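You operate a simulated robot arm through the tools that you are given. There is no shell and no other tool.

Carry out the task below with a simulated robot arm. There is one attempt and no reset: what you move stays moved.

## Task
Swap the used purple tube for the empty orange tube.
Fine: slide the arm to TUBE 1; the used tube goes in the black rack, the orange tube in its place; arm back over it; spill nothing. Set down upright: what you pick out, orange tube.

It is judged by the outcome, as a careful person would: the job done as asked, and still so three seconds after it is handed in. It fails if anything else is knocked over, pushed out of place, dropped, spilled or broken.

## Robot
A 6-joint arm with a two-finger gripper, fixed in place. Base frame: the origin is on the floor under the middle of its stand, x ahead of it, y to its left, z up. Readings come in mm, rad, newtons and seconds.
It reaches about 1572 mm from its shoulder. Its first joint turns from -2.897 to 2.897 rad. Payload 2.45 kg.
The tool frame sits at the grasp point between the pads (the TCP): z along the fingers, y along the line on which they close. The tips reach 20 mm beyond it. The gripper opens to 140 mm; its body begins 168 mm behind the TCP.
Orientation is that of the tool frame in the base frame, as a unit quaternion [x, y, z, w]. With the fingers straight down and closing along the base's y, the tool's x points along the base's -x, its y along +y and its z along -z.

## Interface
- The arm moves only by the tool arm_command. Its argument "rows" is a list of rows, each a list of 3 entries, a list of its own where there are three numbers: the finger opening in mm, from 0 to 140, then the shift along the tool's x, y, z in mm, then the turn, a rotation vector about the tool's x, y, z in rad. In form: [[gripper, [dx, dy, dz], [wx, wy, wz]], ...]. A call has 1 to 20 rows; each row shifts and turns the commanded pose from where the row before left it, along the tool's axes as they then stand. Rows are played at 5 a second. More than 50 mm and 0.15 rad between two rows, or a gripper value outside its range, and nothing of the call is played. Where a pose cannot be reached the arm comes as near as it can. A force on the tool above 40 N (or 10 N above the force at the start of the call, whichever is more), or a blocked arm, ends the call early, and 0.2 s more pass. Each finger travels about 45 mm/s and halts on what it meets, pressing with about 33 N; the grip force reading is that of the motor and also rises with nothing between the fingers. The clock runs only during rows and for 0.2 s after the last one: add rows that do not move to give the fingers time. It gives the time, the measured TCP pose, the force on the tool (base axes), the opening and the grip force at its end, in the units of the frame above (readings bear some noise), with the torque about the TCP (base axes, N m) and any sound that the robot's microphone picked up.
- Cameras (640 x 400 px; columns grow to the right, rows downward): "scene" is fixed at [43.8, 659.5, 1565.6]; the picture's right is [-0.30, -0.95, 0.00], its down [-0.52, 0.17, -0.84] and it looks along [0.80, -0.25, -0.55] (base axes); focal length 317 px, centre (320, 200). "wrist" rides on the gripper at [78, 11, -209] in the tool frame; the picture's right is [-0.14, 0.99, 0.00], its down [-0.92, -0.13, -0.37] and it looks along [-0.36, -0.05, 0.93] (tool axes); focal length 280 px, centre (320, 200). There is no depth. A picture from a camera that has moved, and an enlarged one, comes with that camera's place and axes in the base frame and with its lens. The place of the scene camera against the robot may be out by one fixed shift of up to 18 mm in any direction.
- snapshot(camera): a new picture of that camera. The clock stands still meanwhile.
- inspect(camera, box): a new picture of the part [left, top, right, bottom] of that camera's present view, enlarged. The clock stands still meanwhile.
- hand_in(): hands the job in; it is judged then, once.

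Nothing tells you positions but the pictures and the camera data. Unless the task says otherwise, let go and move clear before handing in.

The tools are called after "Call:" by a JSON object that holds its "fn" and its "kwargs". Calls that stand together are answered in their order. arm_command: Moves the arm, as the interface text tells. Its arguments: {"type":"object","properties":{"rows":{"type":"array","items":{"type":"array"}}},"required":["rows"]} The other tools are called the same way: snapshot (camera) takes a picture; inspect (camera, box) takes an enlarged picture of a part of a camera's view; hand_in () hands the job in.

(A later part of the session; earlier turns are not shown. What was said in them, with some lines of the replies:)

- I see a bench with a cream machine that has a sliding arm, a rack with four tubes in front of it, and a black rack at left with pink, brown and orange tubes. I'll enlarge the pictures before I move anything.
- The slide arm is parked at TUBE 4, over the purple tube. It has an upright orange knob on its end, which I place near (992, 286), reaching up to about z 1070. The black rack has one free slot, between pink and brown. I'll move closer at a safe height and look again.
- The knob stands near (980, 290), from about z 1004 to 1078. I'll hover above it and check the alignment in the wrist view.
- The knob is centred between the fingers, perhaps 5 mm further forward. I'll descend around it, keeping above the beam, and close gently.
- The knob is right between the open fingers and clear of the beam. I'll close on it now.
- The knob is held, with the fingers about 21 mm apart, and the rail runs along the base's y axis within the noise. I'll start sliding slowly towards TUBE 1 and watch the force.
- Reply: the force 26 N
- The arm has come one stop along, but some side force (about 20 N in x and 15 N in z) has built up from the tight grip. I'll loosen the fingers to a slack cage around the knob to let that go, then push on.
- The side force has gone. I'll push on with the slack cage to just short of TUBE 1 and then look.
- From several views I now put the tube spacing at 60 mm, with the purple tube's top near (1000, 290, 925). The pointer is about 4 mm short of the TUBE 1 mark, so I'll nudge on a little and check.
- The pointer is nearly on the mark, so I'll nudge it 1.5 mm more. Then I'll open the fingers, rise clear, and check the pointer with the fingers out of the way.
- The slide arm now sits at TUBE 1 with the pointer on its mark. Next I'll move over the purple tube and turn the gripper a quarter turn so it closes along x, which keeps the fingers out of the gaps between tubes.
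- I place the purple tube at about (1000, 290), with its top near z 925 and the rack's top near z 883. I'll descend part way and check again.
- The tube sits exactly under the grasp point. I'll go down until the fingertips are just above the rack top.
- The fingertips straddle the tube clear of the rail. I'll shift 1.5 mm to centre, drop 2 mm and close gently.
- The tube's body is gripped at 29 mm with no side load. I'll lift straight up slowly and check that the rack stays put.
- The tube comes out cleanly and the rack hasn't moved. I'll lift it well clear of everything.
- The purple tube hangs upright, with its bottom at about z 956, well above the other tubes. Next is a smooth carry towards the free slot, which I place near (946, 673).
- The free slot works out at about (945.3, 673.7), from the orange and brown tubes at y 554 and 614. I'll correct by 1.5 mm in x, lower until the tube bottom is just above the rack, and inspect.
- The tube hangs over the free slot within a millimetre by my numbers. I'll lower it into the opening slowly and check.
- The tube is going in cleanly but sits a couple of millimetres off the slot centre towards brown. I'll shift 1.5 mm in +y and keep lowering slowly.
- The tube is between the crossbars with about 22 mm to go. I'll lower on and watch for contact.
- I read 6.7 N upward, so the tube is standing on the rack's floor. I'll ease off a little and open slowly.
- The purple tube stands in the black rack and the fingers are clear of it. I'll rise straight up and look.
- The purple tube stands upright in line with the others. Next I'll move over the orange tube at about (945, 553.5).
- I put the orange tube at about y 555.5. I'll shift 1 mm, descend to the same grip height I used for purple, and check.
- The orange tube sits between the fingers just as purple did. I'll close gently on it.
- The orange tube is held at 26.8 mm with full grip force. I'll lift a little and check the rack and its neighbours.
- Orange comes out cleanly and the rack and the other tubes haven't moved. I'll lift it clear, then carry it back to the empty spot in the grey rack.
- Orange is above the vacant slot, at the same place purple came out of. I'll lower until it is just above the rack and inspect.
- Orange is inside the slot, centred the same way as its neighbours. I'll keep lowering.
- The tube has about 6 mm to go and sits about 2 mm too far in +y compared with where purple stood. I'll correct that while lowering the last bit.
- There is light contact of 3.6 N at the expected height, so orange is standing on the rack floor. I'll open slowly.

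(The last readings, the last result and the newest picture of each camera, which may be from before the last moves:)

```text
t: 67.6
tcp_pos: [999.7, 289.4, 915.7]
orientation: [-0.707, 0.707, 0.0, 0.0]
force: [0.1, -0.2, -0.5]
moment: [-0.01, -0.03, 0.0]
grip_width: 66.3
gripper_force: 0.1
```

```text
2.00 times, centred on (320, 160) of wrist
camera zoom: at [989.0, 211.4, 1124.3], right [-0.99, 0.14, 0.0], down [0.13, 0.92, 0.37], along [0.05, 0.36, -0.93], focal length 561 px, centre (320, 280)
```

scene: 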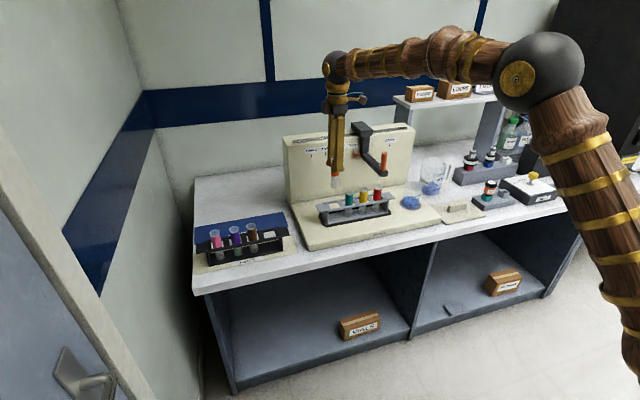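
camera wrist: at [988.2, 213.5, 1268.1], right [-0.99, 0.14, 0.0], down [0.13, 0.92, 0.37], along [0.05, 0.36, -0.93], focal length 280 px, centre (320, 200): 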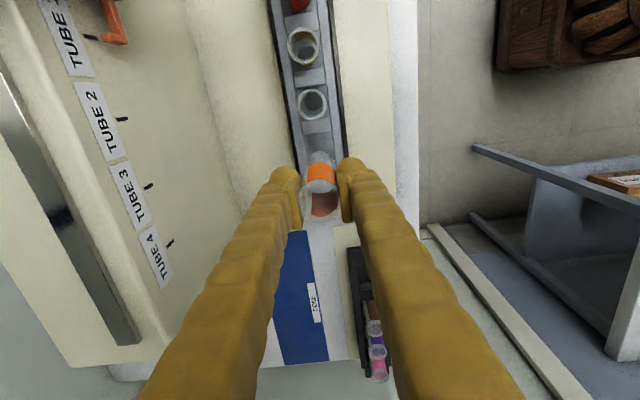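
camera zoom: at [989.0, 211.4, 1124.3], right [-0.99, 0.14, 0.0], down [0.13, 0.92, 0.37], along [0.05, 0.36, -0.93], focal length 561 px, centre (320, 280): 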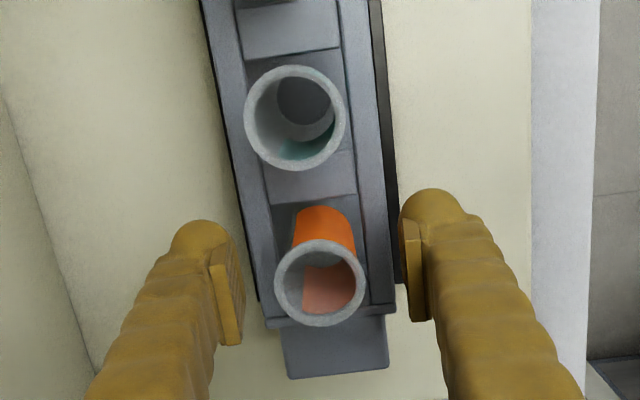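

Orange stands upright in its place. I'll rise straight up, then turn back a quarter turn and go to the slide arm's knob.

Call:
{"fn": "arm_command", "kwargs": {"rows": [[66, [0, 0, -5], [0, 0, 0]], [66, [0, 0, -12], [0, 0, 0]], [66, [0, 0, -20], [0, 0, 0]], [66, [0, 0, -30], [0, 0, 0]], [66, [0, 0, -40], [0, 0, 0]], [66, [0, 0, -45], [0, 0, 0]], [66, [0, 0, -45], [0, 0, 0]], [66, [0, 0, -40], [0, 0, 0]], [66, [0, 0, -25], [0, 0, 0]], [66, [0, 0, -8], [0, 0, 0]], [66, [0, 0, 0], [0, 0, 0]]]}}

Call:
{"fn": "inspect", "kwargs": {"camera": "scene", "box": [290, 110, 410, 230]}}

Call:
{"fn": "snapshot", "kwargs": {"camera": "wrist"}}

```text
t: 70.0
tcp_pos: [997.6, 291.1, 1186.3]
orientation: [-0.707, 0.707, 0.0, 0.0]
force: [0.2, -1.0, -0.2]
moment: [-0.04, -0.01, 0.03]
grip_width: 65.8
gripper_force: 0.1
```

```text
3.33 times, centred on (350, 170) of scene
camera zoom: at [43.8, 659.5, 1565.6], right [-0.3, -0.95, 0.0], down [-0.52, 0.17, -0.84], along [0.8, -0.25, -0.55], focal length 1058 px, centre (220, 300)
```

zoom: 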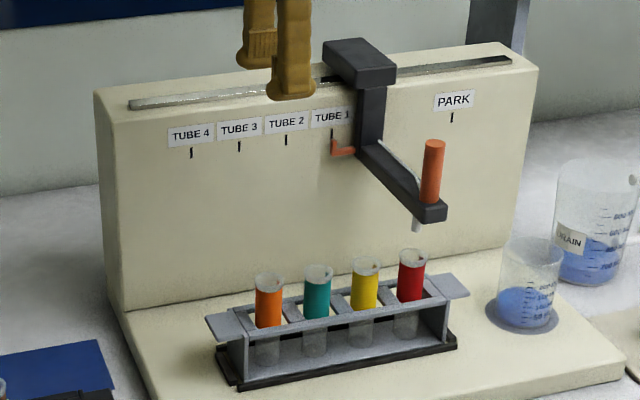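

```text
taken
camera wrist: at [987.8, 212.1, 1394.8], right [-0.99, 0.14, 0.0], down [0.13, 0.92, 0.37], along [0.05, 0.36, -0.93], focal length 280 px, centre (320, 200)
```

wrist: 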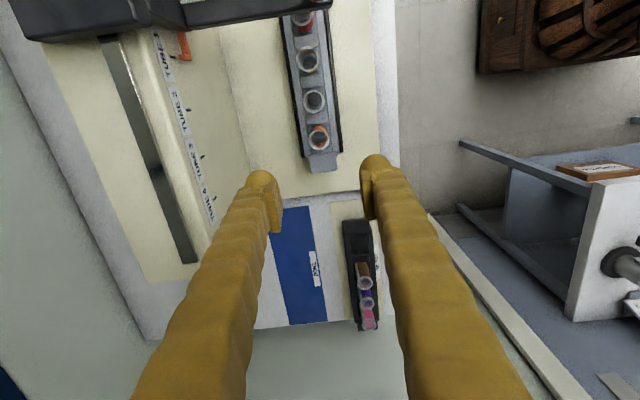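

All four tubes in the grey rack stand upright. I'll turn back and go over the knob at (985, 110).

Call:
{"fn": "arm_command", "kwargs": {"rows": [[70, [0, 0, 0], [0, 0, 0.1]], [70, [0, 0, 0], [0, 0, 0.14]], [70, [0, 0, 0], [0, 0, 0.14]], [70, [0, 0, 0], [0, 0, 0.14]], [70, [0, 0, 0], [0, 0, 0.14]], [70, [0, 0, 0], [0, 0, 0.14]], [70, [0, 0, 0], [0, 0, 0.14]], [70, [0, 0, 0], [0, 0, 0.14]], [70, [0, 0, 0], [0, 0, 0.14]], [70, [0, 0, 0], [0, 0, 0.14]], [70, [0, 0, 0], [0, 0, 0.14]], [70, [0, 0, 0], [0, 0, 0.0708]], [70, [2, -15, 0], [0, 0, 0]], [70, [4, -40, 0], [0, 0, 0]], [70, [4, -45, 0], [0, 0, 0]], [70, [3, -45, 0], [0, 0, 0]], [70, [1, -25, 0], [0, 0, 0]], [70, [0, -10, 0], [0, 0, 0]], [70, [0, 0, 0], [0, 0, 0]]]}}

Call:
{"fn": "inspect", "kwargs": {"camera": "wrist", "box": [220, 80, 480, 320]}}

Call:
{"fn": "inspect", "kwargs": {"camera": "scene", "box": [290, 90, 430, 230]}}

```text
t: 74.0
tcp_pos: [987.2, 109.2, 1186.5]
orientation: [0.0, 1.0, 0.001, 0.0]
force: [0.3, -0.2, -0.5]
moment: [0.01, 0.01, -0.03]
grip_width: 70.2
gripper_force: 0.1
```

```text
1.67 times, centred on (350, 200) of wrist
camera zoom: at [909.5, 119.3, 1395.6], right [0.14, 0.99, 0.0], down [0.92, -0.13, 0.37], along [0.37, -0.05, -0.93], focal length 467 px, centre (270, 200)
```

zoom: 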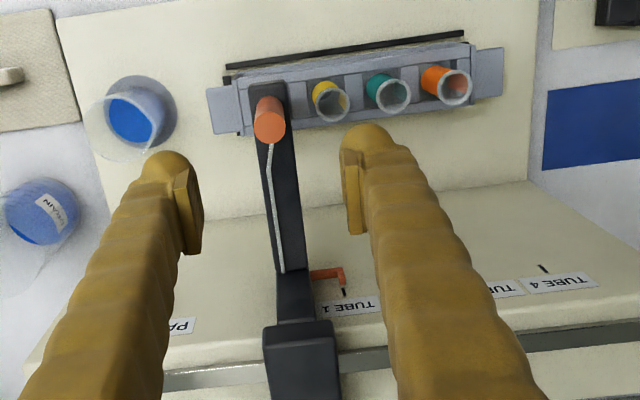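

```text
2.86 times, centred on (360, 160) of scene
camera zoom: at [43.8, 659.5, 1565.6], right [-0.3, -0.95, 0.0], down [-0.52, 0.17, -0.84], along [0.8, -0.25, -0.55], focal length 907 px, centre (206, 314)
```

zoom: 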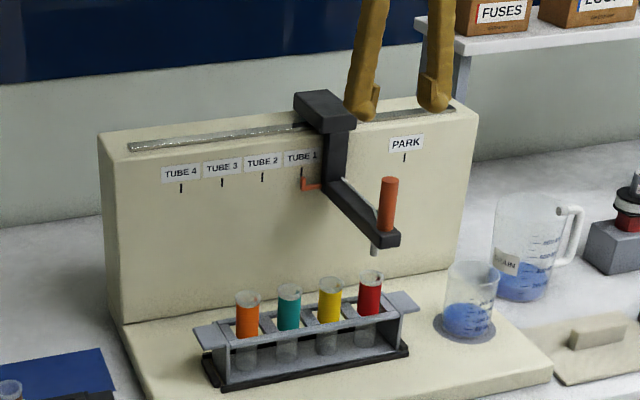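

The knob is centred under the gripper. I'll descend around it and close to a slack cage.

Call:
{"fn": "arm_command", "kwargs": {"rows": [[70, [1, 0, 15], [0, 0, 0]], [70, [0, 0, 30], [0, 0, 0]], [70, [0, 0, 35], [0, 0, 0]], [70, [0, 0, 30], [0, 0, 0]], [70, [0, 0, 17], [0, 0, 0]], [70, [0, 0, 8], [0, 0, 0]], [70, [0, 0, 0], [0, 0, 0]], [55, [0, 0, 0], [0, 0, 0]], [42, [0, 0, 0], [0, 0, 0]], [34, [0, 0, 0], [0, 0, 0]], [28, [0, 0, 0], [0, 0, 0]], [26, [0, 0, 0], [0, 0, 0]], [26, [0, 0, 0], [0, 0, 0]]]}}

Call:
{"fn": "inspect", "kwargs": {"camera": "wrist", "box": [220, 100, 480, 340]}}

Call:
{"fn": "inspect", "kwargs": {"camera": "scene", "box": [290, 90, 430, 230]}}

```text
t: 76.8
tcp_pos: [985.7, 110.9, 1050.9]
orientation: [-0.001, 1.0, 0.001, 0.0]
force: [-0.1, -0.5, 0.1]
moment: [0.01, 0.03, 0.0]
grip_width: 26.1
gripper_force: 0.3
```

```text
1.67 times, centred on (350, 220) of wrist
camera zoom: at [907.3, 121.1, 1260.2], right [0.14, 0.99, 0.0], down [0.92, -0.13, 0.37], along [0.36, -0.05, -0.93], focal length 467 px, centre (270, 167)
```

zoom: 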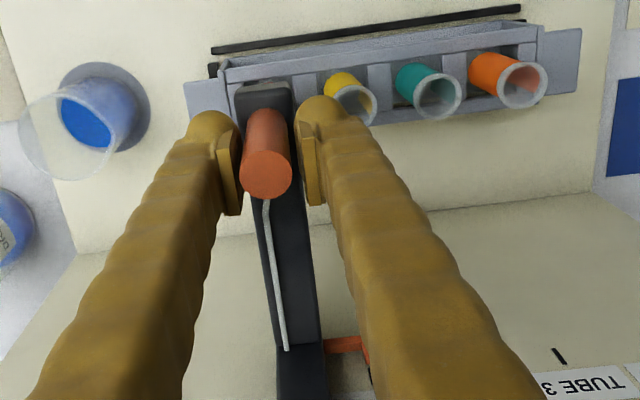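

```text
2.86 times, centred on (360, 160) of scene
camera zoom: at [43.8, 659.5, 1565.6], right [-0.3, -0.95, 0.0], down [-0.52, 0.17, -0.84], along [0.8, -0.25, -0.55], focal length 907 px, centre (206, 314)
```

zoom: 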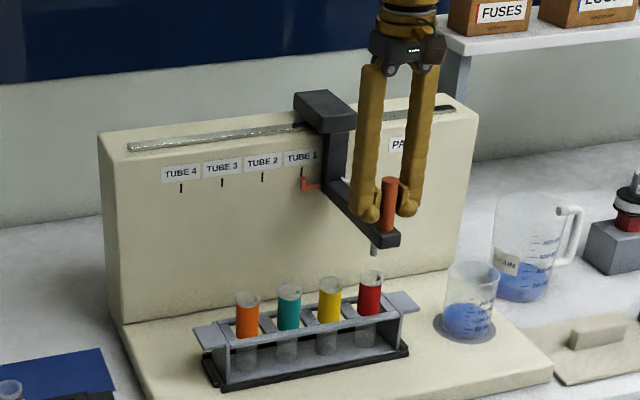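

The knob is caged. I'll push the slide arm gently back to just short of TUBE 4.

Call:
{"fn": "arm_command", "kwargs": {"rows": [[26, [0, 4, 0], [0, 0, 0]], [26, [0, 8, 0], [0, 0, 0]], [26, [0, 13, 0], [0, 0, 0]], [26, [0, 15, 0], [0, 0, 0]], [26, [0, 15, 0], [0, 0, 0]], [26, [0, 15, 0], [0, 0, 0]], [26, [0, 15, 0], [0, 0, 0]], [26, [0, 15, 0], [0, 0, 0]], [26, [0, 15, 0], [0, 0, 0]], [26, [0, 15, 0], [0, 0, 0]], [26, [0, 15, 0], [0, 0, 0]], [26, [0, 13, 0], [0, 0, 0]], [26, [0, 10, 0], [0, 0, 0]], [26, [0, 6, 0], [0, 0, 0]], [26, [0, 4, 0], [0, 0, 0]], [26, [0, 0, 0], [0, 0, 0]]]}}

Call:
{"fn": "inspect", "kwargs": {"camera": "scene", "box": [290, 90, 430, 230]}}

Call:
{"fn": "inspect", "kwargs": {"camera": "wrist", "box": [220, 100, 480, 400]}}

```text
t: 80.2
tcp_pos: [984.9, 289.3, 1052.0]
orientation: [0.0, 1.0, 0.0, 0.0]
force: [-1.1, 0.3, -0.8]
moment: [0.0, -0.01, 0.0]
grip_width: 26.1
gripper_force: 0.1
```

```text
2.86 times, centred on (360, 160) of scene
camera zoom: at [43.8, 659.5, 1565.6], right [-0.3, -0.95, 0.0], down [-0.52, 0.17, -0.84], along [0.8, -0.25, -0.55], focal length 907 px, centre (206, 314)
```

zoom: 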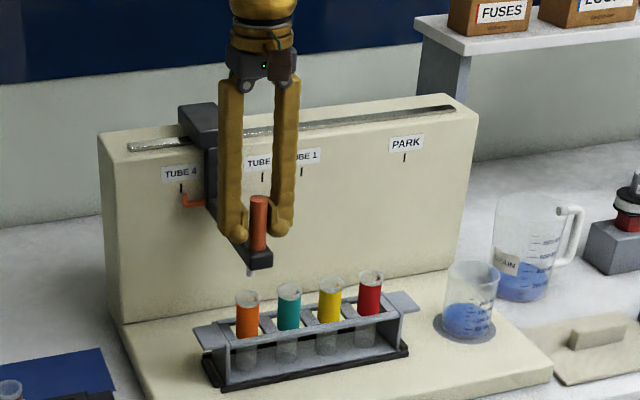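

```text
1.33 times, centred on (350, 250) of wrist
camera zoom: at [906.5, 298.9, 1260.5], right [0.14, 0.99, 0.0], down [0.92, -0.13, 0.37], along [0.36, -0.05, -0.93], focal length 374 px, centre (280, 133)
```

zoom: 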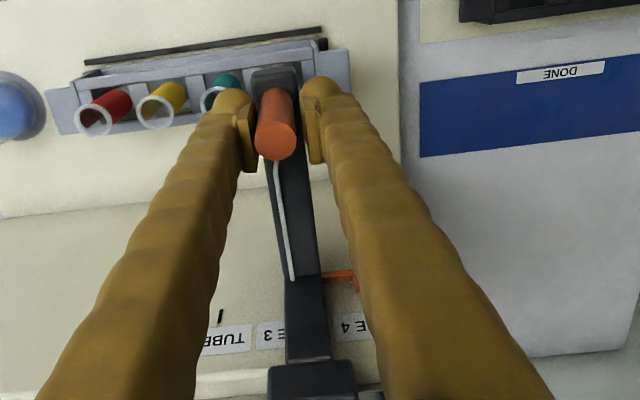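

Call:
{"fn": "inspect", "kwargs": {"camera": "scene", "box": [335, 135, 385, 170]}}

Call:
{"fn": "inspect", "kwargs": {"camera": "scene", "box": [345, 135, 375, 165]}}

Call:
{"fn": "inspect", "kwargs": {"camera": "scene", "box": [355, 170, 405, 215]}}

```text
11.43 times, centred on (360, 152) of scene
camera zoom: at [43.8, 659.5, 1565.6], right [-0.3, -0.95, 0.0], down [-0.52, 0.17, -0.84], along [0.8, -0.25, -0.55], focal length 3627 px, centre (-137, 743)
```

zoom: 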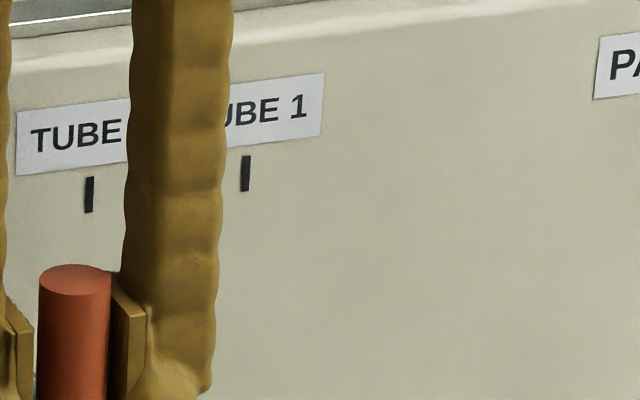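

```text
13.33 times, centred on (360, 150) of scene
camera zoom: at [43.8, 659.5, 1565.6], right [-0.3, -0.95, 0.0], down [-0.52, 0.17, -0.84], along [0.8, -0.25, -0.55], focal length 4231 px, centre (-213, 867)
```

zoom: 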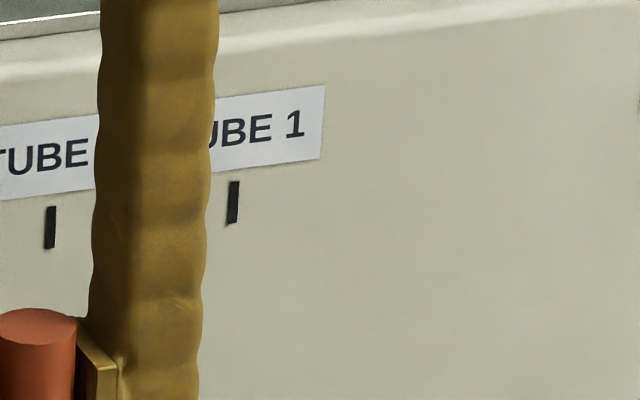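

```text
8.89 times, centred on (380, 192) of scene
camera zoom: at [43.8, 659.5, 1565.6], right [-0.3, -0.95, 0.0], down [-0.52, 0.17, -0.84], along [0.8, -0.25, -0.55], focal length 2821 px, centre (-213, 267)
```

zoom: 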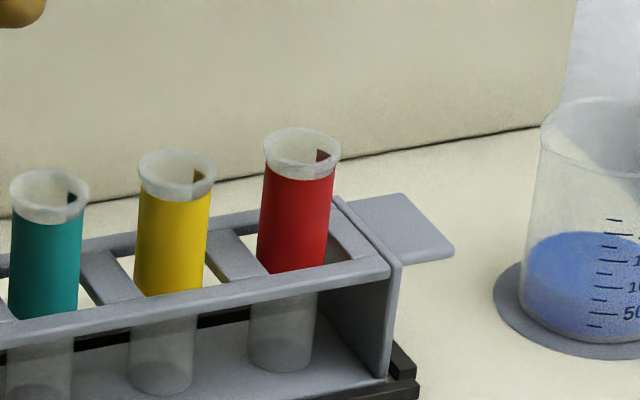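

Those crops missed the pointer. TUBE 4 is around column 328 in the scene picture, so I'll look there.

Call:
{"fn": "inspect", "kwargs": {"camera": "scene", "box": [312, 140, 362, 175]}}

Call:
{"fn": "inspect", "kwargs": {"camera": "scene", "box": [325, 170, 385, 220]}}

Call:
{"fn": "inspect", "kwargs": {"camera": "wrist", "box": [330, 270, 420, 370]}}

```text
11.43 times, centred on (337, 158) of scene
camera zoom: at [43.8, 659.5, 1565.6], right [-0.3, -0.95, 0.0], down [-0.52, 0.17, -0.84], along [0.8, -0.25, -0.55], focal length 3627 px, centre (126, 686)
```

zoom: 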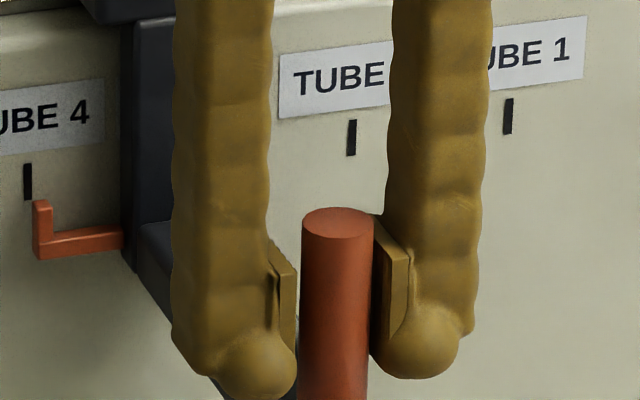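

```text
8.00 times, centred on (355, 195) of scene
camera zoom: at [43.8, 659.5, 1565.6], right [-0.3, -0.95, 0.0], down [-0.52, 0.17, -0.84], along [0.8, -0.25, -0.55], focal length 2539 px, centre (40, 240)
```

zoom: 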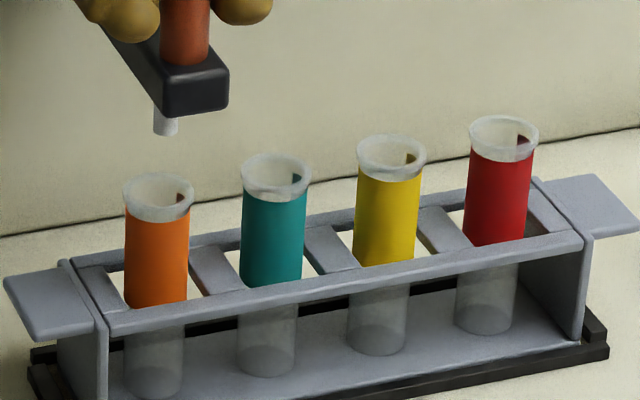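

```text
4.00 times, centred on (375, 320) of wrist
camera zoom: at [906.5, 298.9, 1260.5], right [0.14, 0.99, 0.0], down [0.92, -0.13, 0.37], along [0.36, -0.05, -0.93], focal length 1122 px, centre (100, -280)
```

zoom: 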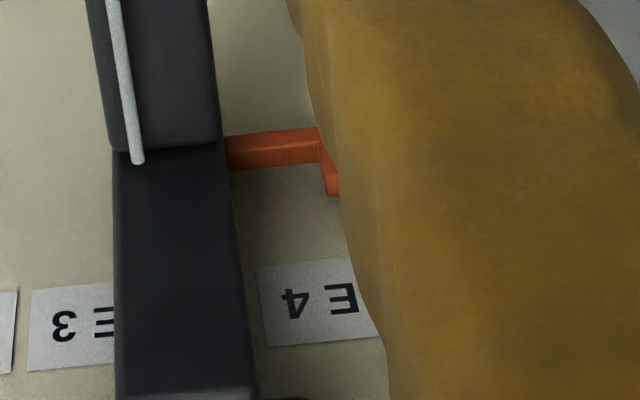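

The pointer is still about 3–4 mm short of its original place against the TUBE 4 mark, and the needle is 2–3 mm off the tube's centre. I'll nudge 3 mm more and check.

Call:
{"fn": "arm_command", "kwargs": {"rows": [[26, [0, 1.5, 0], [0, 0, 0]], [26, [0, 1.5, 0], [0, 0, 0]], [26, [0, 0, 0], [0, 0, 0]]]}}

Call:
{"fn": "inspect", "kwargs": {"camera": "scene", "box": [312, 140, 362, 175]}}

Call:
{"fn": "inspect", "kwargs": {"camera": "scene", "box": [325, 170, 385, 220]}}

```text
t: 81.0
tcp_pos: [984.2, 290.4, 1051.2]
orientation: [0.0, 1.0, 0.0, 0.001]
force: [-0.5, -1.6, 0.6]
moment: [0.03, 0.0, 0.01]
grip_width: 26.4
gripper_force: 0.3
```

```text
11.43 times, centred on (337, 158) of scene
camera zoom: at [43.8, 659.5, 1565.6], right [-0.3, -0.95, 0.0], down [-0.52, 0.17, -0.84], along [0.8, -0.25, -0.55], focal length 3627 px, centre (126, 686)
```

zoom: 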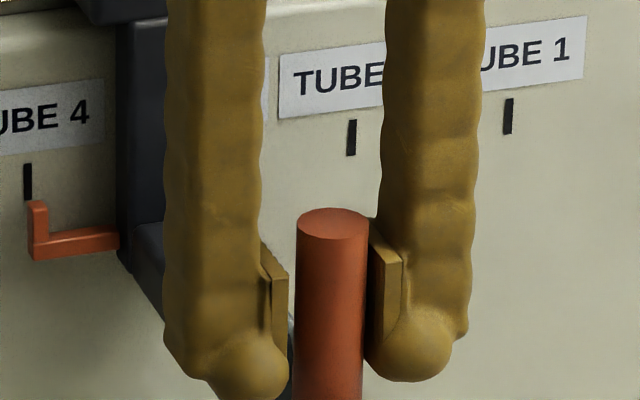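

```text
8.00 times, centred on (355, 195) of scene
camera zoom: at [43.8, 659.5, 1565.6], right [-0.3, -0.95, 0.0], down [-0.52, 0.17, -0.84], along [0.8, -0.25, -0.55], focal length 2539 px, centre (40, 240)
```

zoom: 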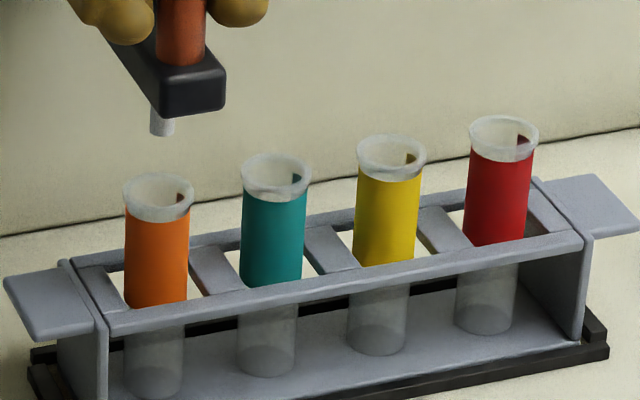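

Call:
{"fn": "arm_command", "kwargs": {"rows": [[26, [0, 1.0, 0], [0, 0, 0]], [26, [0, 0.6, 0], [0, 0, 0]], [26, [0, 0, 0], [0, 0, 0]], [26, [0, 0, 0], [0, 0, 0]]]}}

Call:
{"fn": "inspect", "kwargs": {"camera": "scene", "box": [312, 140, 362, 175]}}

Call:
{"fn": "inspect", "kwargs": {"camera": "scene", "box": [325, 170, 385, 220]}}

```text
t: 82.0
tcp_pos: [985.2, 293.0, 1050.7]
orientation: [0.0, 1.0, 0.0, 0.0]
force: [-0.2, -3.0, 0.8]
moment: [-0.02, 0.03, 0.02]
grip_width: 27.8
gripper_force: 0.8
```

```text
11.43 times, centred on (337, 158) of scene
camera zoom: at [43.8, 659.5, 1565.6], right [-0.3, -0.95, 0.0], down [-0.52, 0.17, -0.84], along [0.8, -0.25, -0.55], focal length 3627 px, centre (126, 686)
```

zoom: 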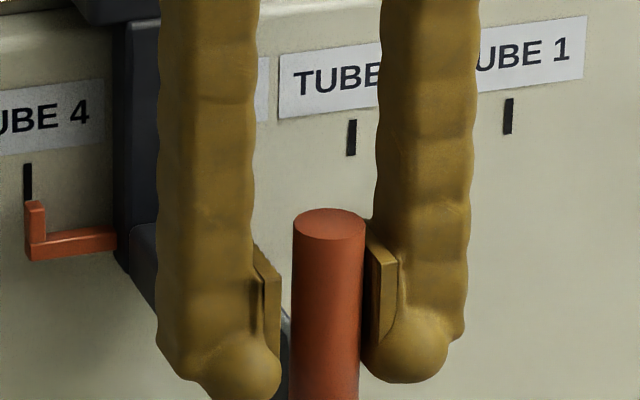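

```text
8.00 times, centred on (355, 195) of scene
camera zoom: at [43.8, 659.5, 1565.6], right [-0.3, -0.95, 0.0], down [-0.52, 0.17, -0.84], along [0.8, -0.25, -0.55], focal length 2539 px, centre (40, 240)
```

zoom: 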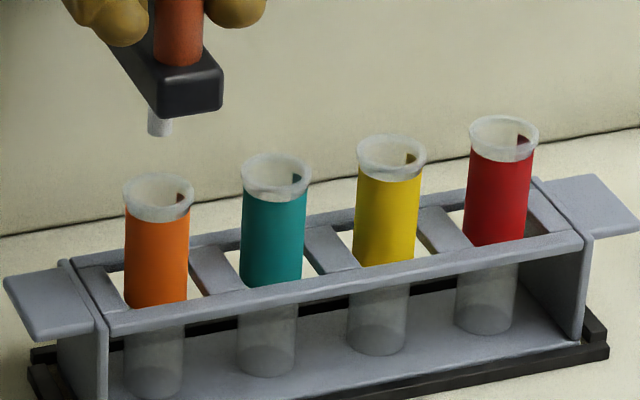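

The needle now lines up with the orange tube's centre and the pointer is nearly on TUBE 4. I'll nudge 0.8 mm more, open the fingers and check.

Call:
{"fn": "arm_command", "kwargs": {"rows": [[26, [0, 0.8, 0], [0, 0, 0]], [26, [0, 0, 0], [0, 0, 0]], [29, [0, -1.2, 0], [0, 0, 0]], [34, [0, -1.2, 0], [0, 0, 0]], [45, [0, 0, 0], [0, 0, 0]], [60, [0, 0, 0], [0, 0, 0]], [80, [0, 0, 0], [0, 0, 0]], [80, [0, 0, 0], [0, 0, 0]]]}}

Call:
{"fn": "inspect", "kwargs": {"camera": "scene", "box": [312, 140, 362, 175]}}

Call:
{"fn": "inspect", "kwargs": {"camera": "scene", "box": [325, 170, 385, 220]}}

Call:
{"fn": "inspect", "kwargs": {"camera": "wrist", "box": [220, 100, 480, 400]}}

```text
t: 83.8
tcp_pos: [985.4, 290.4, 1051.9]
orientation: [0.0, 1.0, 0.0, 0.0]
force: [0.1, -0.3, 0.4]
moment: [0.06, 0.02, -0.01]
grip_width: 79.9
gripper_force: 0.1
```

```text
11.43 times, centred on (337, 158) of scene
camera zoom: at [43.8, 659.5, 1565.6], right [-0.3, -0.95, 0.0], down [-0.52, 0.17, -0.84], along [0.8, -0.25, -0.55], focal length 3627 px, centre (126, 686)
```

zoom: 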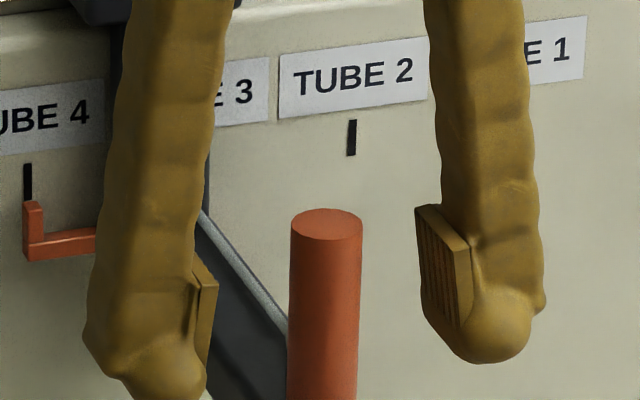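

```text
8.00 times, centred on (355, 195) of scene
camera zoom: at [43.8, 659.5, 1565.6], right [-0.3, -0.95, 0.0], down [-0.52, 0.17, -0.84], along [0.8, -0.25, -0.55], focal length 2539 px, centre (40, 240)
```

zoom: 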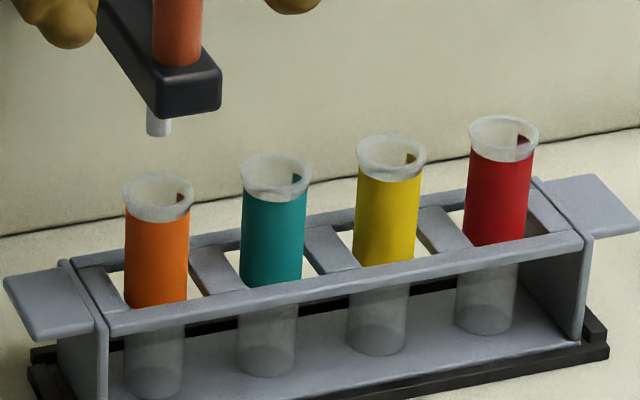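

```text
1.33 times, centred on (350, 250) of wrist
camera zoom: at [906.6, 301.4, 1259.7], right [0.14, 0.99, 0.0], down [0.92, -0.13, 0.37], along [0.36, -0.05, -0.93], focal length 374 px, centre (280, 133)
```

zoom: 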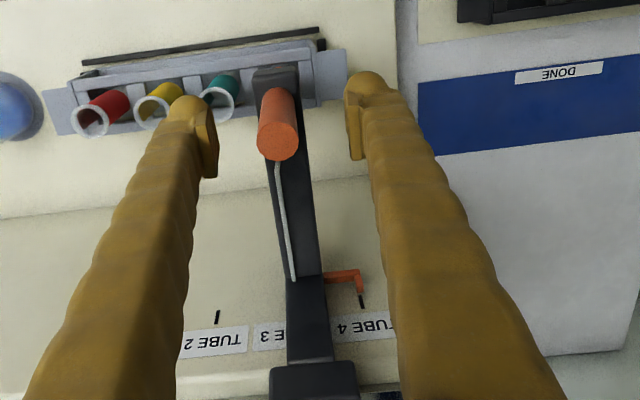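

The pointer is on TUBE 4 and the needle is centred over the orange tube. I'll rise clear of the knob, back off, and do a full check.

Call:
{"fn": "arm_command", "kwargs": {"rows": [[80, [0, 0, -5], [0, 0, 0]], [80, [0, 0, -15], [0, 0, 0]], [80, [0, 0, -30], [0, 0, 0]], [80, [0, 0, -40], [0, 0, 0]], [80, [0, 0, -40], [0, 0, 0]], [80, [20, 0, -20], [0, 0, 0]], [80, [40, 0, 0], [0, 0, 0]], [80, [40, 0, 0], [0, 0, 0]], [80, [40, 0, 0], [0, 0, 0]], [80, [40, 0, 0], [0, 0, 0]], [80, [30, 0, 0], [0, 0, 0]], [80, [15, 0, 0], [0, 0, 0]], [80, [0, 0, 0], [0, 0, 0]], [80, [0, 0, 0], [0, 0, 0]]]}}

Call:
{"fn": "snapshot", "kwargs": {"camera": "scene"}}

Call:
{"fn": "inspect", "kwargs": {"camera": "scene", "box": [280, 110, 420, 230]}}

Call:
{"fn": "inspect", "kwargs": {"camera": "scene", "box": [185, 190, 300, 280]}}

Call:
{"fn": "snapshot", "kwargs": {"camera": "wrist"}}

```text
t: 86.8
tcp_pos: [760.7, 292.7, 1200.5]
orientation: [0.0, 1.0, 0.0, 0.0]
force: [-0.6, -0.8, 0.3]
moment: [-0.01, 0.04, 0.01]
grip_width: 79.9
gripper_force: 0.0
```

```text
taken
```

scene: 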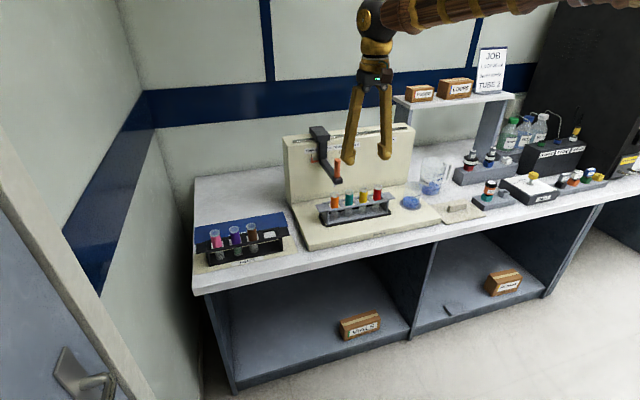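

```text
3.33 times, centred on (350, 170) of scene
camera zoom: at [43.8, 659.5, 1565.6], right [-0.3, -0.95, 0.0], down [-0.52, 0.17, -0.84], along [0.8, -0.25, -0.55], focal length 1058 px, centre (220, 300)
```

zoom: 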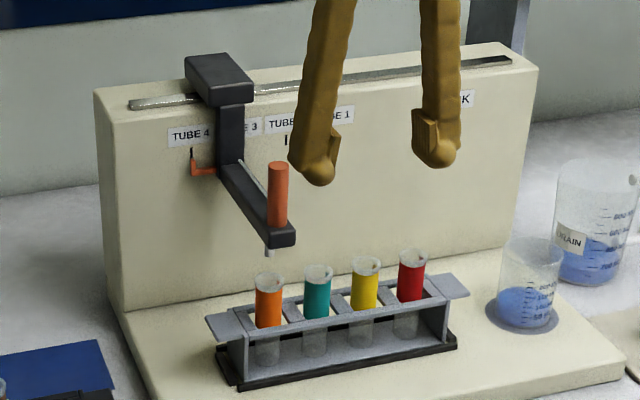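

```text
4.44 times, centred on (242, 235) of scene
camera zoom: at [43.8, 659.5, 1565.6], right [-0.3, -0.95, 0.0], down [-0.52, 0.17, -0.84], along [0.8, -0.25, -0.55], focal length 1410 px, centre (664, 44)
```

zoom: 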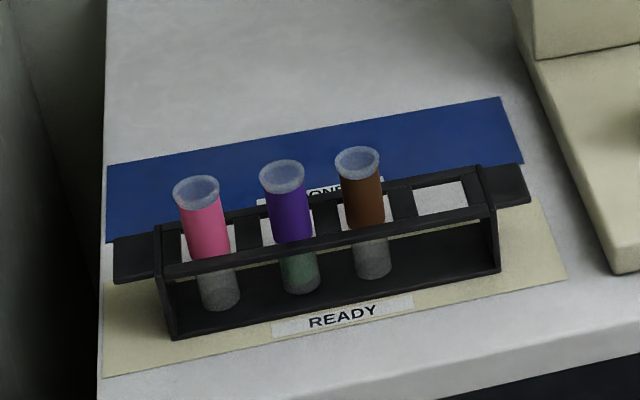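

```text
taken
camera wrist: at [681.5, 302.8, 1408.8], right [0.14, 0.99, 0.0], down [0.92, -0.13, 0.37], along [0.36, -0.05, -0.93], focal length 280 px, centre (320, 200)
```

wrist: 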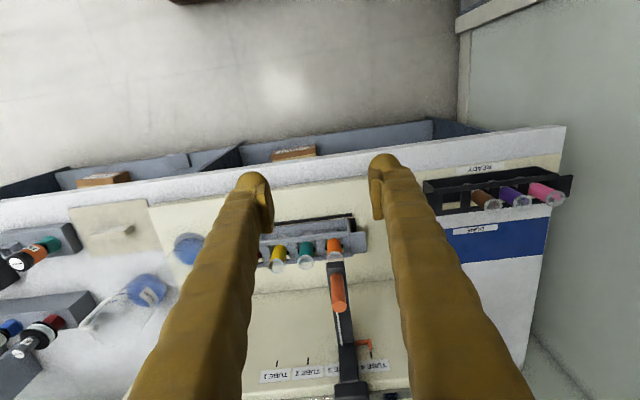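

The purple tube stands upright in the black rack and the orange tube stands in its place. The slide arm is back at TUBE 4 in its original position, nothing else has been disturbed, and the gripper is clear. I'm handing the job in.

Call:
{"fn": "hand_in", "kwargs": {}}

```text
The job is handed in.
```

The swap is done and handed in. No verdict came back, so this is what the last pictures showed.

- **Purple tube:** it stands upright in the black rack, in the slot that was free between pink and brown. I saw no spill.
- **Orange tube:** it stands upright in the grey rack, in the place the purple tube came from.
- **Slide arm:** I slid it to TUBE 1 before the swap. It is now back at TUBE 4, with its needle centred over the orange tube and its pointer on the mark to within about 1–2 mm.
- **Everything else:** both racks and the other tubes look undisturbed. The gripper is open and clear of the bench.
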